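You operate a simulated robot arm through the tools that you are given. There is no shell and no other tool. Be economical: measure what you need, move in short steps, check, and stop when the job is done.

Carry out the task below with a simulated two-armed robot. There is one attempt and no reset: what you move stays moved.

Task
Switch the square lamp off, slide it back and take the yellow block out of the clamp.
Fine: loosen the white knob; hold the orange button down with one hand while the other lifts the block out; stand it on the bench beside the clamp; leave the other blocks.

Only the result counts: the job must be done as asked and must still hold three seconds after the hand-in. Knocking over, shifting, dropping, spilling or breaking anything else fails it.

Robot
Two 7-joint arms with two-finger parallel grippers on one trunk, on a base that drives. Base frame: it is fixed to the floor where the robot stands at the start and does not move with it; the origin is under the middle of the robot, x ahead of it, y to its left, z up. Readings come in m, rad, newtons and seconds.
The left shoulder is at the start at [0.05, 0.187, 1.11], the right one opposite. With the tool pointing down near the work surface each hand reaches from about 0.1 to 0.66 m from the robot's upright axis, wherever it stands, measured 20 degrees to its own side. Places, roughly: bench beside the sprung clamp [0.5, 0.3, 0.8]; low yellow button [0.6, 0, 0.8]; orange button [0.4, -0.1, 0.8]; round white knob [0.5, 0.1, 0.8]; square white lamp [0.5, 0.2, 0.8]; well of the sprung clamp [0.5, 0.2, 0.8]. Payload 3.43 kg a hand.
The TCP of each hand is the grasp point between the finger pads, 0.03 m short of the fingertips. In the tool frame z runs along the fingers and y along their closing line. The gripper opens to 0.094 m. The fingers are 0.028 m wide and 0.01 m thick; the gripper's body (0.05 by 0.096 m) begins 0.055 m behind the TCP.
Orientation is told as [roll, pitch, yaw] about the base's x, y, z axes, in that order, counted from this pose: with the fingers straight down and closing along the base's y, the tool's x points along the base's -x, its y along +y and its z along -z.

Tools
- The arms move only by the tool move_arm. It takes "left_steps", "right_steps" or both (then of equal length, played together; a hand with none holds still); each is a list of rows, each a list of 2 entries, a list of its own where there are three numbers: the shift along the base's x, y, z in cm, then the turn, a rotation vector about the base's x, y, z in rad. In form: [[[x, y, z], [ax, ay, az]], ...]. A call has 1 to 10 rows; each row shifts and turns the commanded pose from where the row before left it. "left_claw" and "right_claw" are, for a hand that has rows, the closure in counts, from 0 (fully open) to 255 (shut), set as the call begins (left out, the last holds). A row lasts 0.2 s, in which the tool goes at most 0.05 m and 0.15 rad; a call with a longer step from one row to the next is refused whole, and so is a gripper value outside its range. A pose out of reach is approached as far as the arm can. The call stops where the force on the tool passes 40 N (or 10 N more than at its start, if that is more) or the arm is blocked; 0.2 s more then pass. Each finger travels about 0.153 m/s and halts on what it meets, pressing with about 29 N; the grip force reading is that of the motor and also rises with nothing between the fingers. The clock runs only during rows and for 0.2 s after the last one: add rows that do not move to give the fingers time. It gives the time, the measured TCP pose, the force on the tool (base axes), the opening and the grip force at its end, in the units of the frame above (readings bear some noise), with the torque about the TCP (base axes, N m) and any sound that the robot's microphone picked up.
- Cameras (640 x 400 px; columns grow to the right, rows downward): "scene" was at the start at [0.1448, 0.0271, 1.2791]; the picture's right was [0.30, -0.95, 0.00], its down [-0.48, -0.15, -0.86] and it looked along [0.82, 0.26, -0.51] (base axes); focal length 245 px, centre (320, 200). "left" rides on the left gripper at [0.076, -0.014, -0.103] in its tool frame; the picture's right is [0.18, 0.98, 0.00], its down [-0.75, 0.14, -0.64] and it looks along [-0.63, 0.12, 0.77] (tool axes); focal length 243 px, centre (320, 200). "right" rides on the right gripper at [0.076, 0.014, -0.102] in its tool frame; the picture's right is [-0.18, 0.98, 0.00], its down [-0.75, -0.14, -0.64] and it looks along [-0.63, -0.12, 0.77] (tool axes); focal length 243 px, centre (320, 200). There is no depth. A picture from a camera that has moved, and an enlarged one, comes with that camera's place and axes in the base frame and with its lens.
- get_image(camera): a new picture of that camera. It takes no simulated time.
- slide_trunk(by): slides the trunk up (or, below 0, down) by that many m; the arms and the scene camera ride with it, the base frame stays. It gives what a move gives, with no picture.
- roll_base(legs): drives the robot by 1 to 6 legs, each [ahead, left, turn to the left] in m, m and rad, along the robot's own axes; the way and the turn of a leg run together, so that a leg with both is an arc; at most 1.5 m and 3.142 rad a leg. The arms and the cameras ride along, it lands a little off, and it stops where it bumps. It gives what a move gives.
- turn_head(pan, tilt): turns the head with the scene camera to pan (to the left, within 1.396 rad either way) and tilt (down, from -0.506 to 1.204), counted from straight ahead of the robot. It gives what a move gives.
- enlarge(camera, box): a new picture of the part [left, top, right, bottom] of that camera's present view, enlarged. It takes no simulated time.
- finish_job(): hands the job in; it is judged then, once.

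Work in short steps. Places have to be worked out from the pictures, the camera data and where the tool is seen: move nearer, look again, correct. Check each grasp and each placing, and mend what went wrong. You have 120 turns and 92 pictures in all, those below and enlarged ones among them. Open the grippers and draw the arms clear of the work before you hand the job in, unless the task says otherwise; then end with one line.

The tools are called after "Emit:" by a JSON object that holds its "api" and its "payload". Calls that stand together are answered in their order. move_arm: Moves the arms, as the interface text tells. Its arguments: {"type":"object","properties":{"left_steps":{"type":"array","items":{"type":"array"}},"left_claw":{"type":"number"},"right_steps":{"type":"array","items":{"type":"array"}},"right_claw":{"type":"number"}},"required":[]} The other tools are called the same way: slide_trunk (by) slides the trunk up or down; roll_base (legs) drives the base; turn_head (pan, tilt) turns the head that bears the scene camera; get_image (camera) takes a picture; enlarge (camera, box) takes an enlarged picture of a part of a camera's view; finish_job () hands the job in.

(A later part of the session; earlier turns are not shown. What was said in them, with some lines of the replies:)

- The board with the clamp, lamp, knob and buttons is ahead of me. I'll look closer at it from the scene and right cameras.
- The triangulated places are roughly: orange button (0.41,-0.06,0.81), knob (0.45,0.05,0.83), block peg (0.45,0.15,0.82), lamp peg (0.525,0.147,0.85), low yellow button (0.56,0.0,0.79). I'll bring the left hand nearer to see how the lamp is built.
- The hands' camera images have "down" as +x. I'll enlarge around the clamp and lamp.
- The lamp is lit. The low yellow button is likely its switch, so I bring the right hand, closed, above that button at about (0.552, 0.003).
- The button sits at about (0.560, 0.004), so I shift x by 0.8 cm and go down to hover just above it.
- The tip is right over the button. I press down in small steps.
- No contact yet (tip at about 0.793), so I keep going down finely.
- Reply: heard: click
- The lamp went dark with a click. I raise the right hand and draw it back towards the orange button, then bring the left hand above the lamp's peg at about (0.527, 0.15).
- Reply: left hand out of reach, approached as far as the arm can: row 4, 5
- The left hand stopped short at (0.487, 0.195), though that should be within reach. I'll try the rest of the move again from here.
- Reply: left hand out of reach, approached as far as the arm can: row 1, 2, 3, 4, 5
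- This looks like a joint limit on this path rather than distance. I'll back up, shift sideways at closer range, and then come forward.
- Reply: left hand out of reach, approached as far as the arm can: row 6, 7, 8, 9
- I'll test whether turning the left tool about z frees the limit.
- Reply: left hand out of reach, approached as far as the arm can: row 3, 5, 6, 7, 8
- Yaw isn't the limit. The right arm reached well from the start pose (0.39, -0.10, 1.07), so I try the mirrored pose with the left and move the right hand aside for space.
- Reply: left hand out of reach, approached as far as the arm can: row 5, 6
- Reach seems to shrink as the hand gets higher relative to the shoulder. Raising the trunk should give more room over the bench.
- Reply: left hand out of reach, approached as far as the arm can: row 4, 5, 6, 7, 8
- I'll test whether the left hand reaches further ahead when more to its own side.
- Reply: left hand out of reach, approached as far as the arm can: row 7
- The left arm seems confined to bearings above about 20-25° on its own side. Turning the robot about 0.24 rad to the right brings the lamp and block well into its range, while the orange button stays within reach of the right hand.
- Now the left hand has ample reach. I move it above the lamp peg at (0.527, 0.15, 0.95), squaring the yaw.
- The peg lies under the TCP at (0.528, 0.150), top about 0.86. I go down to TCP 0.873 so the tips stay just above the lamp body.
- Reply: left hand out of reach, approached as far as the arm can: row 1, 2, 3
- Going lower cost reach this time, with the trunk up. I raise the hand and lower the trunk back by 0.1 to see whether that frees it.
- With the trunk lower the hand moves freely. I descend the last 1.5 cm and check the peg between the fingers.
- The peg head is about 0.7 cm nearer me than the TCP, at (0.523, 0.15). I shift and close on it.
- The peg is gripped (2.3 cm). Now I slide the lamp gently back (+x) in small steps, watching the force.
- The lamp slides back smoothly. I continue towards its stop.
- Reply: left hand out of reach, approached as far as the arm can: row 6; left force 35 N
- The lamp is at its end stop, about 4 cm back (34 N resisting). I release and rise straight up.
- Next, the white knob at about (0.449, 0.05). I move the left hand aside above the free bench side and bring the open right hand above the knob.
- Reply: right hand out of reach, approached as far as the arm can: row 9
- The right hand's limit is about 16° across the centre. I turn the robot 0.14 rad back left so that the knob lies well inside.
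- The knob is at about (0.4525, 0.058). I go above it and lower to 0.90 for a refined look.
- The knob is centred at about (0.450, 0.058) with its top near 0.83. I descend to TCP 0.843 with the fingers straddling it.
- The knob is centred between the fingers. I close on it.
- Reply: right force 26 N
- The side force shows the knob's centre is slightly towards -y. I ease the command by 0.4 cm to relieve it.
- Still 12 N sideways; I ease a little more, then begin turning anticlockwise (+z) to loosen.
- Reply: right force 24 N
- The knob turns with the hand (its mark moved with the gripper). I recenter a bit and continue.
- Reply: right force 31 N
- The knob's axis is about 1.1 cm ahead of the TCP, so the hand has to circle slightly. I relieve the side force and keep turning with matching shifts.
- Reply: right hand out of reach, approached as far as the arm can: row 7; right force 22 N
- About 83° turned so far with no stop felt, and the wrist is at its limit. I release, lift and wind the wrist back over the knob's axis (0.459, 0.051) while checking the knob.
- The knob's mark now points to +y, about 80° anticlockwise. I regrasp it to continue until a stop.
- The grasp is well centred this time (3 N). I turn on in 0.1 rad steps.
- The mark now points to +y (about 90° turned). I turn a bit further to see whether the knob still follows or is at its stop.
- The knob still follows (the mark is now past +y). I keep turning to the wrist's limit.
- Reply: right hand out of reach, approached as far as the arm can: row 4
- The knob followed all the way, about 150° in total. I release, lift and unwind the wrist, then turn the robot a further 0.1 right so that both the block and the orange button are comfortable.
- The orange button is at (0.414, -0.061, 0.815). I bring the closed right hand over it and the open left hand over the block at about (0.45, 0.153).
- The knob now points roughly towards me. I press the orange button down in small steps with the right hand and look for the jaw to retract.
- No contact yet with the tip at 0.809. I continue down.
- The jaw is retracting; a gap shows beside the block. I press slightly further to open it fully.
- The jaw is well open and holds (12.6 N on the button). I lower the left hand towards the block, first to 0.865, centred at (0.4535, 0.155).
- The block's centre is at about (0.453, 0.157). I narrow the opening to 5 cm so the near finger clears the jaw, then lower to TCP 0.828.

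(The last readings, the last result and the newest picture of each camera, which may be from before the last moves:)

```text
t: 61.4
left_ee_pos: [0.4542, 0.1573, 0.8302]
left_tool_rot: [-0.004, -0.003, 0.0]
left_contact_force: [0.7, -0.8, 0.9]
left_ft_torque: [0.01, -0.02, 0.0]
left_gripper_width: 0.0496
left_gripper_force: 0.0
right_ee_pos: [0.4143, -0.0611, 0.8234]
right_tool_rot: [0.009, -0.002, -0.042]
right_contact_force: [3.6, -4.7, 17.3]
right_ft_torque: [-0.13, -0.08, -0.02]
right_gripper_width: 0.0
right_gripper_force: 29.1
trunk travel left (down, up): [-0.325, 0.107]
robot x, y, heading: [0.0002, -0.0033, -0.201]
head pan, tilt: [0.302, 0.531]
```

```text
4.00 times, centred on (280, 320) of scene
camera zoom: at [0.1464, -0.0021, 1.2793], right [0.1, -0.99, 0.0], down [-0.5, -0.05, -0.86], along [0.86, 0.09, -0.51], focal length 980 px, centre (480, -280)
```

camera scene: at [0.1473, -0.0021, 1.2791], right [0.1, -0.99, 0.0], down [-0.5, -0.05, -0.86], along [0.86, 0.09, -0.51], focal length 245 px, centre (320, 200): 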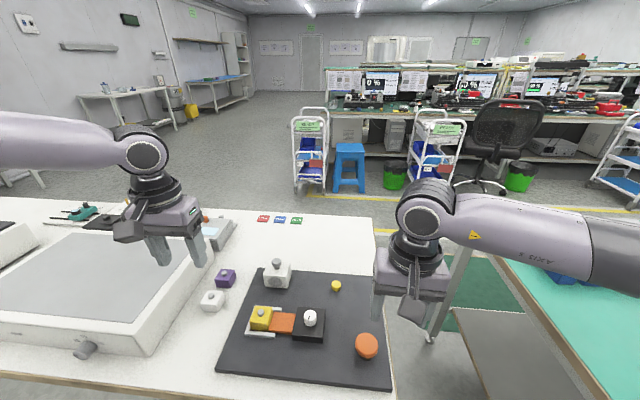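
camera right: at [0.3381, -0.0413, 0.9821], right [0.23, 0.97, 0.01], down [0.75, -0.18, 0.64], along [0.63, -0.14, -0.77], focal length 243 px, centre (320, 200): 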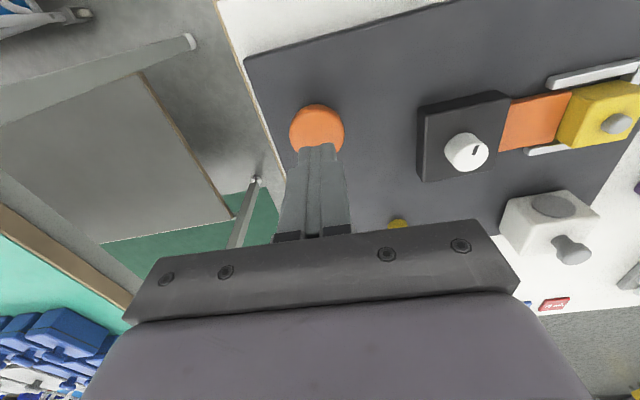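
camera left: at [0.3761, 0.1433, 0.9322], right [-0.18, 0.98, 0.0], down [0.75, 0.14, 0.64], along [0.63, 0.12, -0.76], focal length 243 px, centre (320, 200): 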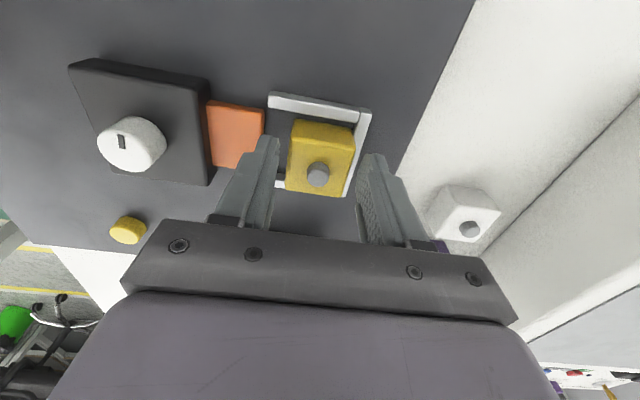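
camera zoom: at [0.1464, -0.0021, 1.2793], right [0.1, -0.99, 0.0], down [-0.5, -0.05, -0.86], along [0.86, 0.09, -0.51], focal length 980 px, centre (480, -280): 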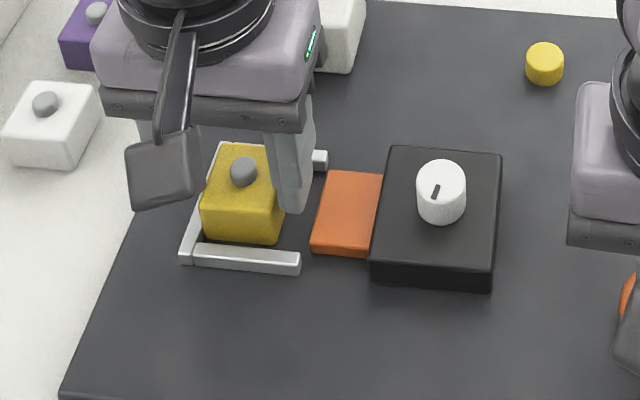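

The fingers straddle the block and clear the jaw. I lower 3 mm more and close.

Emit:
{"api": "move_arm", "payload": {"left_steps": [[[-0.1, 0, -0.3], [0, 0, 0]], [[0, 0, 0], [0, 0, 0]]]}}

Emit:
{"api": "move_arm", "payload": {"left_steps": [[[0, 0, 0], [0, 0, 0]], [[0, 0, 0], [0, 0, 0]], [[0, 0, 0], [0, 0, 0]]], "left_claw": 255}}

Emit:
{"api": "get_image", "payload": {"camera": "left"}}

```text
t: 62.0
left_ee_pos: [0.4534, 0.1575, 0.8261]
left_tool_rot: [-0.003, -0.004, -0.001]
left_contact_force: [-0.7, -0.2, -0.9]
left_ft_torque: [0.01, -0.03, -0.02]
left_gripper_width: 0.0494
left_gripper_force: 0.0
right_ee_pos: [0.4146, -0.0607, 0.8234]
right_tool_rot: [0.008, -0.002, -0.04]
right_contact_force: [4.7, -4.1, 17.5]
right_ft_torque: [-0.15, -0.11, -0.01]
right_gripper_width: 0.0
right_gripper_force: 28.5
trunk travel left (down, up): [-0.325, 0.107]
robot x, y, heading: [0.0005, 0.0024, -0.197]
head pan, tilt: [0.302, 0.531]
```

```text
t: 62.8
left_ee_pos: [0.4533, 0.1577, 0.826]
left_tool_rot: [-0.004, -0.005, -0.001]
left_contact_force: [0.8, -0.3, -0.3]
left_ft_torque: [0.03, 0.0, 0.02]
left_gripper_width: 0.0393
left_gripper_force: 29.1
right_ee_pos: [0.4142, -0.0618, 0.8244]
right_tool_rot: [0.007, -0.001, -0.041]
right_contact_force: [4.3, -5.5, 17.8]
right_ft_torque: [-0.15, -0.08, -0.04]
right_gripper_width: 0.0001
right_gripper_force: 28.3
trunk travel left (down, up): [-0.325, 0.107]
robot x, y, heading: [-0.0023, -0.0003, -0.199]
head pan, tilt: [0.302, 0.531]
```

```text
31 pictures are left
camera left: at [0.3751, 0.1433, 0.9293], right [-0.18, 0.98, 0.0], down [0.75, 0.14, 0.64], along [0.63, 0.12, -0.76], focal length 243 px, centre (320, 200)
```

left: 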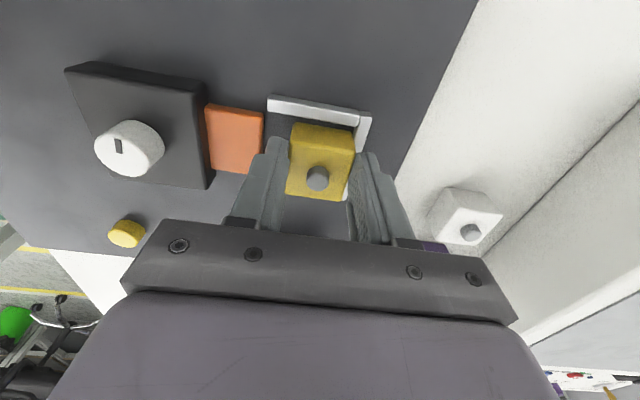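

The block is held at 3.9 cm width. I lift it straight up slowly while the right hand keeps the button down.

Emit:
{"api": "move_arm", "payload": {"left_steps": [[[0, 0, 0.5], [0, 0, 0]], [[0, 0, 1], [0, 0, 0]], [[0, 0, 1.5], [0, 0, 0]], [[0, 0, 1.5], [0, 0, 0]], [[0, 0, 2], [0, 0, 0]], [[0, 0, 0], [0, 0, 0]]]}}

Emit:
{"api": "get_image", "payload": {"camera": "left"}}

Emit:
{"api": "get_image", "payload": {"camera": "scene"}}

```text
t: 64.2
left_ee_pos: [0.4527, 0.1566, 0.8912]
left_tool_rot: [-0.004, -0.003, -0.003]
left_contact_force: [0.0, -0.6, -0.9]
left_ft_torque: [-0.03, 0.03, 0.01]
left_gripper_width: 0.0393
left_gripper_force: 28.9
right_ee_pos: [0.4135, -0.0607, 0.8239]
right_tool_rot: [0.006, 0.001, -0.042]
right_contact_force: [3.9, -3.7, 18.2]
right_ft_torque: [-0.12, -0.08, -0.01]
right_gripper_width: 0.0001
right_gripper_force: 28.6
trunk travel left (down, up): [-0.325, 0.107]
robot x, y, heading: [-0.002, 0.002, -0.192]
head pan, tilt: [0.302, 0.531]
```

```text
30 pictures are left
camera left: at [0.3743, 0.1428, 0.9942], right [-0.18, 0.98, 0.0], down [0.75, 0.14, 0.64], along [0.63, 0.12, -0.76], focal length 243 px, centre (320, 200)
```

left: 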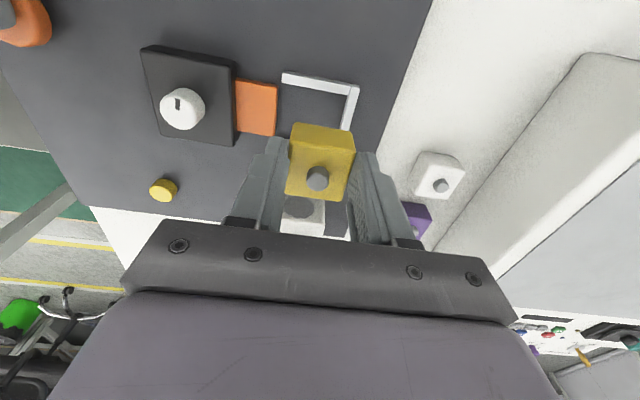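

```text
29 pictures are left
camera scene: at [0.1464, -0.0019, 1.2793], right [0.1, -0.99, 0.0], down [-0.5, -0.05, -0.86], along [0.86, 0.09, -0.51], focal length 245 px, centre (320, 200)
```

scene: 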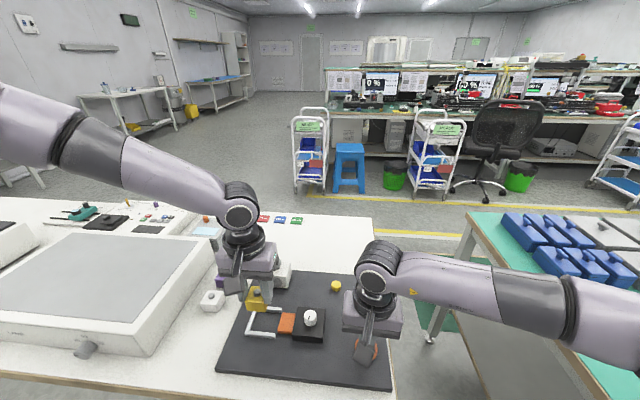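

The block is out of the clamp. I carry it to the clear bench strip at about (0.40, 0.285), away from the white and purple blocks, and lift the right hand off the button.

Emit:
{"api": "move_arm", "payload": {"left_steps": [[[-1, 2.5, 0.5], [0, 0, 0]], [[-1, 2.6, 0], [0, 0, 0]], [[-1, 2.6, 0], [0, 0, 0]], [[-1, 2.6, 0], [0, 0, 0]], [[-1.3, 2.5, 0], [0, 0, 0]], [[0, 0, 0], [0, 0, 0]]], "right_steps": [[[0, 0, 0.5], [0, 0, 0]], [[0, 0, 1], [0, 0, 0]], [[0, 0, 2], [0, 0, 0]], [[0, 0, 3], [0, 0, 0]], [[0, -2, 3], [0, 0, 0]], [[0, -3, 2], [0, 0, 0]]]}}

Emit:
{"api": "get_image", "payload": {"camera": "left"}}

Emit:
{"api": "get_image", "payload": {"camera": "scene"}}

```text
t: 65.6
left_ee_pos: [0.4001, 0.2835, 0.8948]
left_tool_rot: [-0.003, -0.004, 0.0]
left_contact_force: [0.7, 0.2, -1.0]
left_ft_torque: [-0.03, 0.04, 0.02]
left_gripper_width: 0.039
left_gripper_force: 29.1
right_ee_pos: [0.4144, -0.1122, 0.9382]
right_tool_rot: [0.007, 0.001, -0.041]
right_contact_force: [-0.2, 0.5, 1.1]
right_ft_torque: [0.02, -0.01, -0.03]
right_gripper_width: 0.0
right_gripper_force: 29.2
trunk travel left (down, up): [-0.325, 0.107]
robot x, y, heading: [0.0016, -0.003, -0.197]
head pan, tilt: [0.302, 0.531]
```

```text
28 pictures are left
camera left: at [0.3216, 0.2708, 0.9992], right [-0.18, 0.98, 0.0], down [0.75, 0.14, 0.64], along [0.63, 0.11, -0.77], focal length 243 px, centre (320, 200)
```

left: 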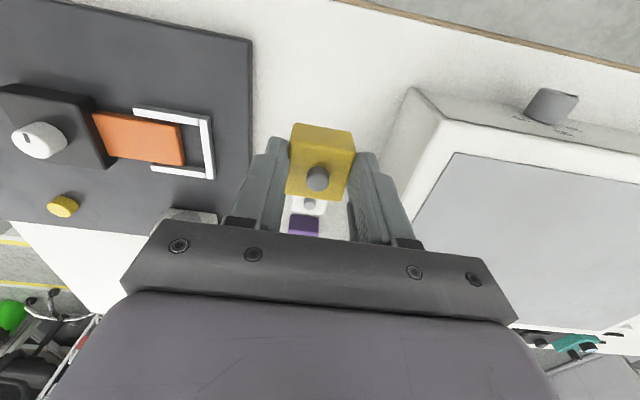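

```text
27 pictures are left
camera scene: at [0.1472, -0.0023, 1.2791], right [0.1, -0.99, 0.0], down [-0.5, -0.05, -0.86], along [0.86, 0.09, -0.51], focal length 245 px, centre (320, 200)
```

scene: 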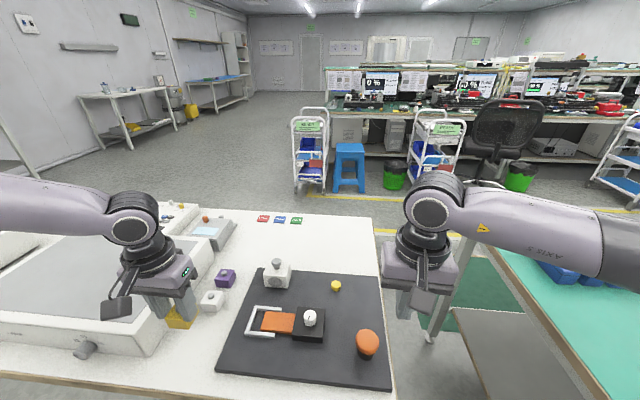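

There's clear bench below the block, with the box face about 9 cm to the left. I shift 0.8 cm towards the clamp and go down to 0.825.

Emit:
{"api": "move_arm", "payload": {"left_steps": [[[0, -0.8, -2.5], [0, 0, 0]], [[0, 0, -2.5], [0, 0, 0]], [[0, 0, -2], [0, 0, 0]], [[0, 0, 0], [0, 0, 0]]]}}

Emit:
{"api": "enlarge", "payload": {"camera": "scene", "box": [130, 270, 270, 380]}}

```text
t: 66.6
left_ee_pos: [0.3997, 0.2766, 0.8267]
left_tool_rot: [-0.004, -0.004, -0.002]
left_contact_force: [0.1, 0.8, -1.4]
left_ft_torque: [0.0, 0.01, -0.02]
left_gripper_width: 0.0391
left_gripper_force: 29.3
right_ee_pos: [0.4139, -0.1103, 0.9378]
right_tool_rot: [0.006, 0.0, -0.042]
right_contact_force: [0.3, -0.3, 0.6]
right_ft_torque: [0.01, 0.04, -0.01]
right_gripper_width: 0.0
right_gripper_force: 29.1
trunk travel left (down, up): [-0.325, 0.107]
robot x, y, heading: [0.0002, 0.0034, -0.196]
head pan, tilt: [0.302, 0.531]
```

```text
3.64 times, centred on (200, 325) of scene
camera zoom: at [0.1473, -0.0018, 1.2791], right [0.1, -0.99, 0.0], down [-0.5, -0.05, -0.86], along [0.86, 0.09, -0.51], focal length 891 px, centre (756, -254)
```

zoom: 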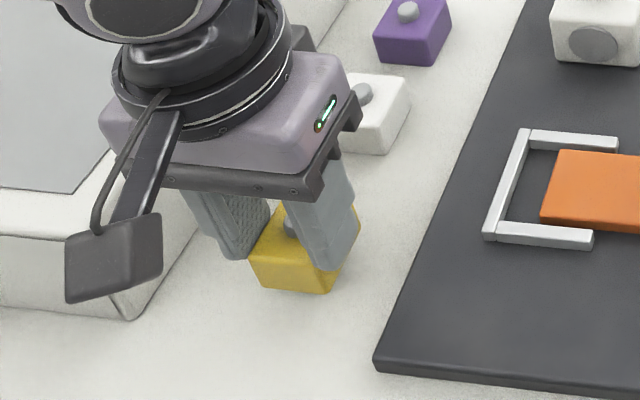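

Nearly down. I lower in 2 mm steps until the bench pushes back.

Emit:
{"api": "move_arm", "payload": {"left_steps": [[[0, 0, -0.3], [0, 0, 0]], [[0, 0, -0.3], [0, 0, 0]], [[0, 0, -0.2], [0, 0, 0]]]}}

```text
t: 67.4
left_ee_pos: [0.3994, 0.2767, 0.8177]
left_tool_rot: [-0.004, -0.004, -0.002]
left_contact_force: [0.2, -0.5, -1.3]
left_ft_torque: [0.01, 0.02, 0.0]
left_gripper_width: 0.0391
left_gripper_force: 29.6
right_ee_pos: [0.4146, -0.1108, 0.9378]
right_tool_rot: [0.005, 0.001, -0.042]
right_contact_force: [-0.7, 0.3, 0.5]
right_ft_torque: [-0.03, 0.02, 0.0]
right_gripper_width: 0.0
right_gripper_force: 29.1
trunk travel left (down, up): [-0.325, 0.107]
robot x, y, heading: [-0.001, 0.0006, -0.195]
head pan, tilt: [0.302, 0.531]
```

Emit:
{"api": "move_arm", "payload": {"left_steps": [[[0, 0, -0.15], [0, 0, 0]], [[0, 0, -0.15], [0, 0, 0]], [[0, 0, -0.15], [0, 0, 0]], [[0, 0, 0], [0, 0, 0]]]}}

```text
t: 68.4
left_ee_pos: [0.3999, 0.2769, 0.8122]
left_tool_rot: [-0.003, -0.003, -0.001]
left_contact_force: [0.7, -0.2, -1.5]
left_ft_torque: [0.03, 0.01, 0.02]
left_gripper_width: 0.0391
left_gripper_force: 29.0
right_ee_pos: [0.4147, -0.1099, 0.9379]
right_tool_rot: [0.006, 0.0, -0.042]
right_contact_force: [-0.4, -0.3, -0.2]
right_ft_torque: [0.01, 0.0, 0.01]
right_gripper_width: 0.0002
right_gripper_force: 29.1
trunk travel left (down, up): [-0.325, 0.107]
robot x, y, heading: [-0.0022, -0.0009, -0.198]
head pan, tilt: [0.302, 0.531]
```

No contact yet (TCP 0.812); I continue with fine steps.

Emit:
{"api": "move_arm", "payload": {"left_steps": [[[0, 0, -0.15], [0, 0, 0]], [[0, 0, -0.15], [0, 0, 0]], [[0, 0, -0.1], [0, 0, 0]], [[0, 0, 0], [0, 0, 0]]]}}

Emit:
{"api": "enlarge", "payload": {"camera": "scene", "box": [150, 290, 250, 370]}}

```text
t: 69.4
left_ee_pos: [0.4003, 0.2774, 0.8108]
left_tool_rot: [-0.003, -0.006, -0.002]
left_contact_force: [-0.8, 6.7, 22.8]
left_ft_torque: [0.25, -0.02, 0.02]
left_gripper_width: 0.0391
left_gripper_force: 29.4
right_ee_pos: [0.4133, -0.1113, 0.9387]
right_tool_rot: [0.007, -0.002, -0.041]
right_contact_force: [0.6, 0.5, 0.2]
right_ft_torque: [0.0, 0.02, 0.0]
right_gripper_width: 0.0001
right_gripper_force: 29.1
trunk travel left (down, up): [-0.325, 0.107]
robot x, y, heading: [0.0004, -0.0004, -0.194]
head pan, tilt: [0.302, 0.531]
```

```text
5.00 times, centred on (200, 330) of scene
camera zoom: at [0.1457, -0.0023, 1.2795], right [0.1, -0.99, 0.0], down [-0.5, -0.05, -0.86], along [0.86, 0.09, -0.51], focal length 1225 px, centre (920, -450)
```

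zoom: 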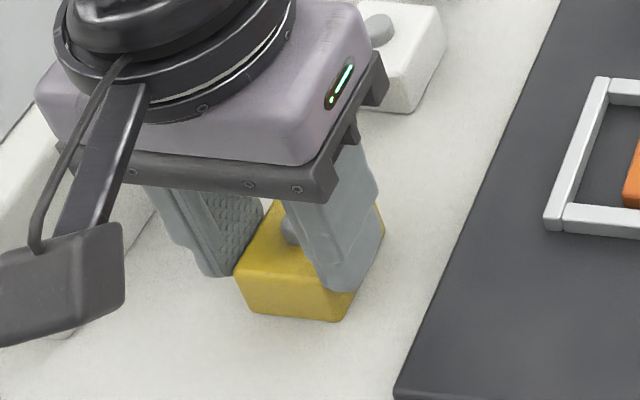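

The bench pushes back with 23 N: the block is down. I ease up 2.5 mm and open modestly, then rise straight up.

Emit:
{"api": "move_arm", "payload": {"left_steps": [[[0, 0, 0.25], [0, 0, 0]], [[0, 0, 0], [0, 0, 0]]]}}

Emit:
{"api": "move_arm", "payload": {"left_steps": [[[0, 0, 0], [0, 0, 0]], [[0, 0, 0], [0, 0, 0]], [[0, 0, 0], [0, 0, 0]]], "left_claw": 90}}

Emit:
{"api": "move_arm", "payload": {"left_steps": [[[0, 0, 2], [0, 0, 0]], [[0, 0, 3], [0, 0, 0]], [[0, 0, 4], [0, 0, 0]], [[-3, 0, 3], [0, 0, 0]], [[-3, 2, 2], [0, 0, 0]], [[0, 0, 0], [0, 0, 0]]]}}

Emit:
{"api": "get_image", "payload": {"camera": "left"}}

Emit:
{"api": "get_image", "payload": {"camera": "scene"}}

```text
t: 70.0
left_ee_pos: [0.3986, 0.2773, 0.8116]
left_tool_rot: [-0.003, 0.001, -0.001]
left_contact_force: [-0.3, -0.8, 0.0]
left_ft_torque: [-0.05, -0.05, -0.03]
left_gripper_width: 0.0392
left_gripper_force: 29.0
right_ee_pos: [0.4131, -0.1112, 0.9379]
right_tool_rot: [0.006, 0.001, -0.04]
right_contact_force: [0.2, 0.5, 0.4]
right_ft_torque: [-0.03, 0.0, 0.01]
right_gripper_width: 0.0
right_gripper_force: 29.2
trunk travel left (down, up): [-0.325, 0.107]
robot x, y, heading: [-0.0002, 0.0003, -0.196]
head pan, tilt: [0.302, 0.531]
```

```text
t: 70.8
left_ee_pos: [0.4003, 0.2782, 0.8106]
left_tool_rot: [-0.004, -0.005, 0.0]
left_contact_force: [0.4, -0.6, 0.3]
left_ft_torque: [0.0, 0.01, 0.0]
left_gripper_width: 0.0608
left_gripper_force: 0.0
right_ee_pos: [0.4139, -0.1115, 0.9379]
right_tool_rot: [0.007, 0.0, -0.042]
right_contact_force: [0.7, 0.0, 0.2]
right_ft_torque: [0.04, -0.02, -0.02]
right_gripper_width: 0.0001
right_gripper_force: 29.0
trunk travel left (down, up): [-0.325, 0.107]
robot x, y, heading: [-0.0032, 0.0022, -0.204]
head pan, tilt: [0.302, 0.531]
```

```text
t: 72.2
left_ee_pos: [0.3396, 0.298, 0.9509]
left_tool_rot: [-0.003, 0.001, -0.002]
left_contact_force: [-0.1, 0.5, -1.3]
left_ft_torque: [-0.04, -0.02, 0.0]
left_gripper_width: 0.0606
left_gripper_force: 0.1
right_ee_pos: [0.4158, -0.111, 0.9375]
right_tool_rot: [0.006, 0.002, -0.042]
right_contact_force: [-0.6, -0.2, 0.2]
right_ft_torque: [0.0, -0.03, -0.01]
right_gripper_width: 0.0
right_gripper_force: 28.6
trunk travel left (down, up): [-0.325, 0.107]
robot x, y, heading: [-0.002, -0.0005, -0.194]
head pan, tilt: [0.302, 0.531]
```

```text
24 pictures are left
camera left: at [0.2625, 0.2835, 1.0545], right [-0.18, 0.98, 0.0], down [0.75, 0.14, 0.64], along [0.63, 0.11, -0.77], focal length 243 px, centre (320, 200)
```

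left: 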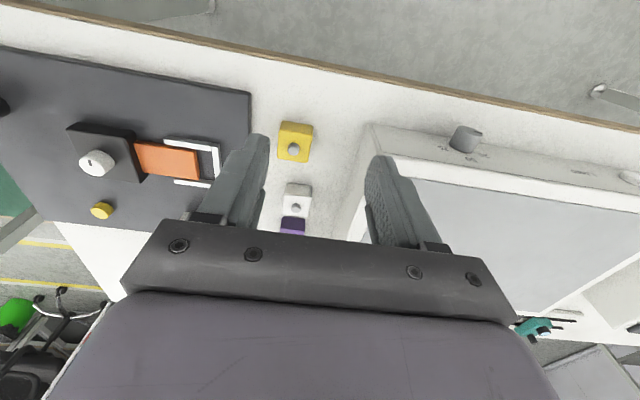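

```text
23 pictures are left
camera scene: at [0.1475, -0.0018, 1.2791], right [0.1, -0.99, 0.0], down [-0.5, -0.05, -0.86], along [0.86, 0.09, -0.51], focal length 245 px, centre (320, 200)
```

scene: 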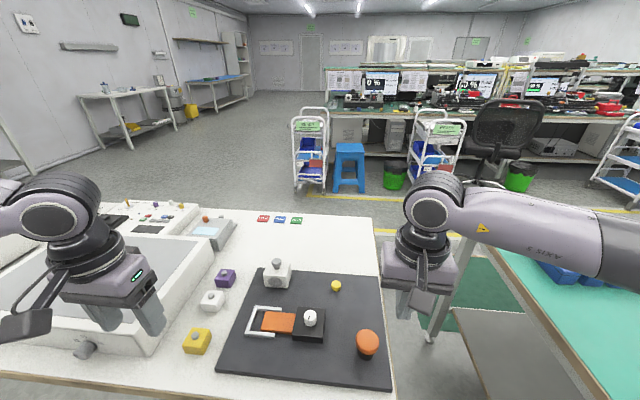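

The block stands upright on the bench, with the lamp off and back and the other blocks untouched. I open both grippers and draw the arms clear, then check once more.

Emit:
{"api": "move_arm", "payload": {"left_steps": [[[0, 0, 3], [0, 0, 0]], [[0, 0, 3], [0, 0, 0]], [[0, 0, 0], [0, 0, 0]], [[0, 0, 0], [0, 0, 0]]], "right_steps": [[[0, -3, 2], [0, 0, 0]], [[-1, -4, 2], [0, 0, 0]], [[-1, -4, 2], [0, 0, 0]], [[0, 0, 0], [0, 0, 0]]], "left_claw": 0, "right_claw": 0}}

Emit:
{"api": "enlarge", "payload": {"camera": "scene", "box": [160, 240, 400, 390]}}

```text
t: 73.2
left_ee_pos: [0.3404, 0.2977, 1.0102]
left_tool_rot: [-0.003, -0.003, 0.001]
left_contact_force: [0.1, 0.8, -0.7]
left_ft_torque: [0.01, 0.02, -0.02]
left_gripper_width: 0.0941
left_gripper_force: 0.1
right_ee_pos: [0.395, -0.2206, 0.9982]
right_tool_rot: [0.006, 0.001, -0.04]
right_contact_force: [-0.1, 0.3, -0.2]
right_ft_torque: [-0.01, -0.02, 0.0]
right_gripper_width: 0.094
right_gripper_force: 0.2
trunk travel left (down, up): [-0.325, 0.107]
robot x, y, heading: [-0.0015, 0.0051, -0.2]
head pan, tilt: [0.302, 0.531]
```

```text
2.67 times, centred on (280, 315) of scene
camera zoom: at [0.1473, -0.0017, 1.2791], right [0.1, -0.99, 0.0], down [-0.5, -0.05, -0.86], along [0.86, 0.09, -0.51], focal length 653 px, centre (427, -107)
```

zoom: 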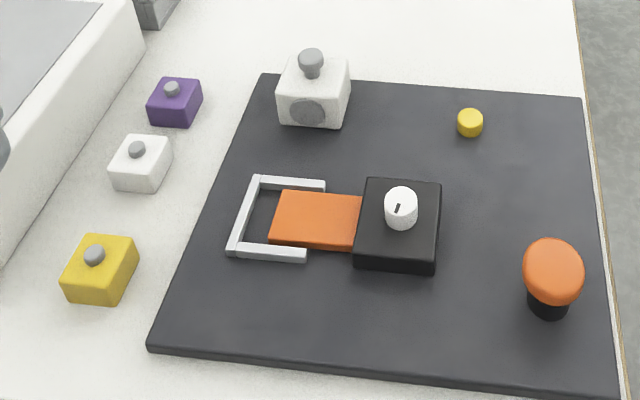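

Everything is in order: lamp off and back, knob loosened, clamp empty, yellow block standing on the bench, other blocks untouched. I hand the job in.

Emit:
{"api": "finish_job", "payload": {}}

```text
The job is handed in.
```

The lamp is off and slid back to its stop, the white knob is loosened, and the yellow block is out of the clamp and standing on the bench beside it, with the other blocks left alone.
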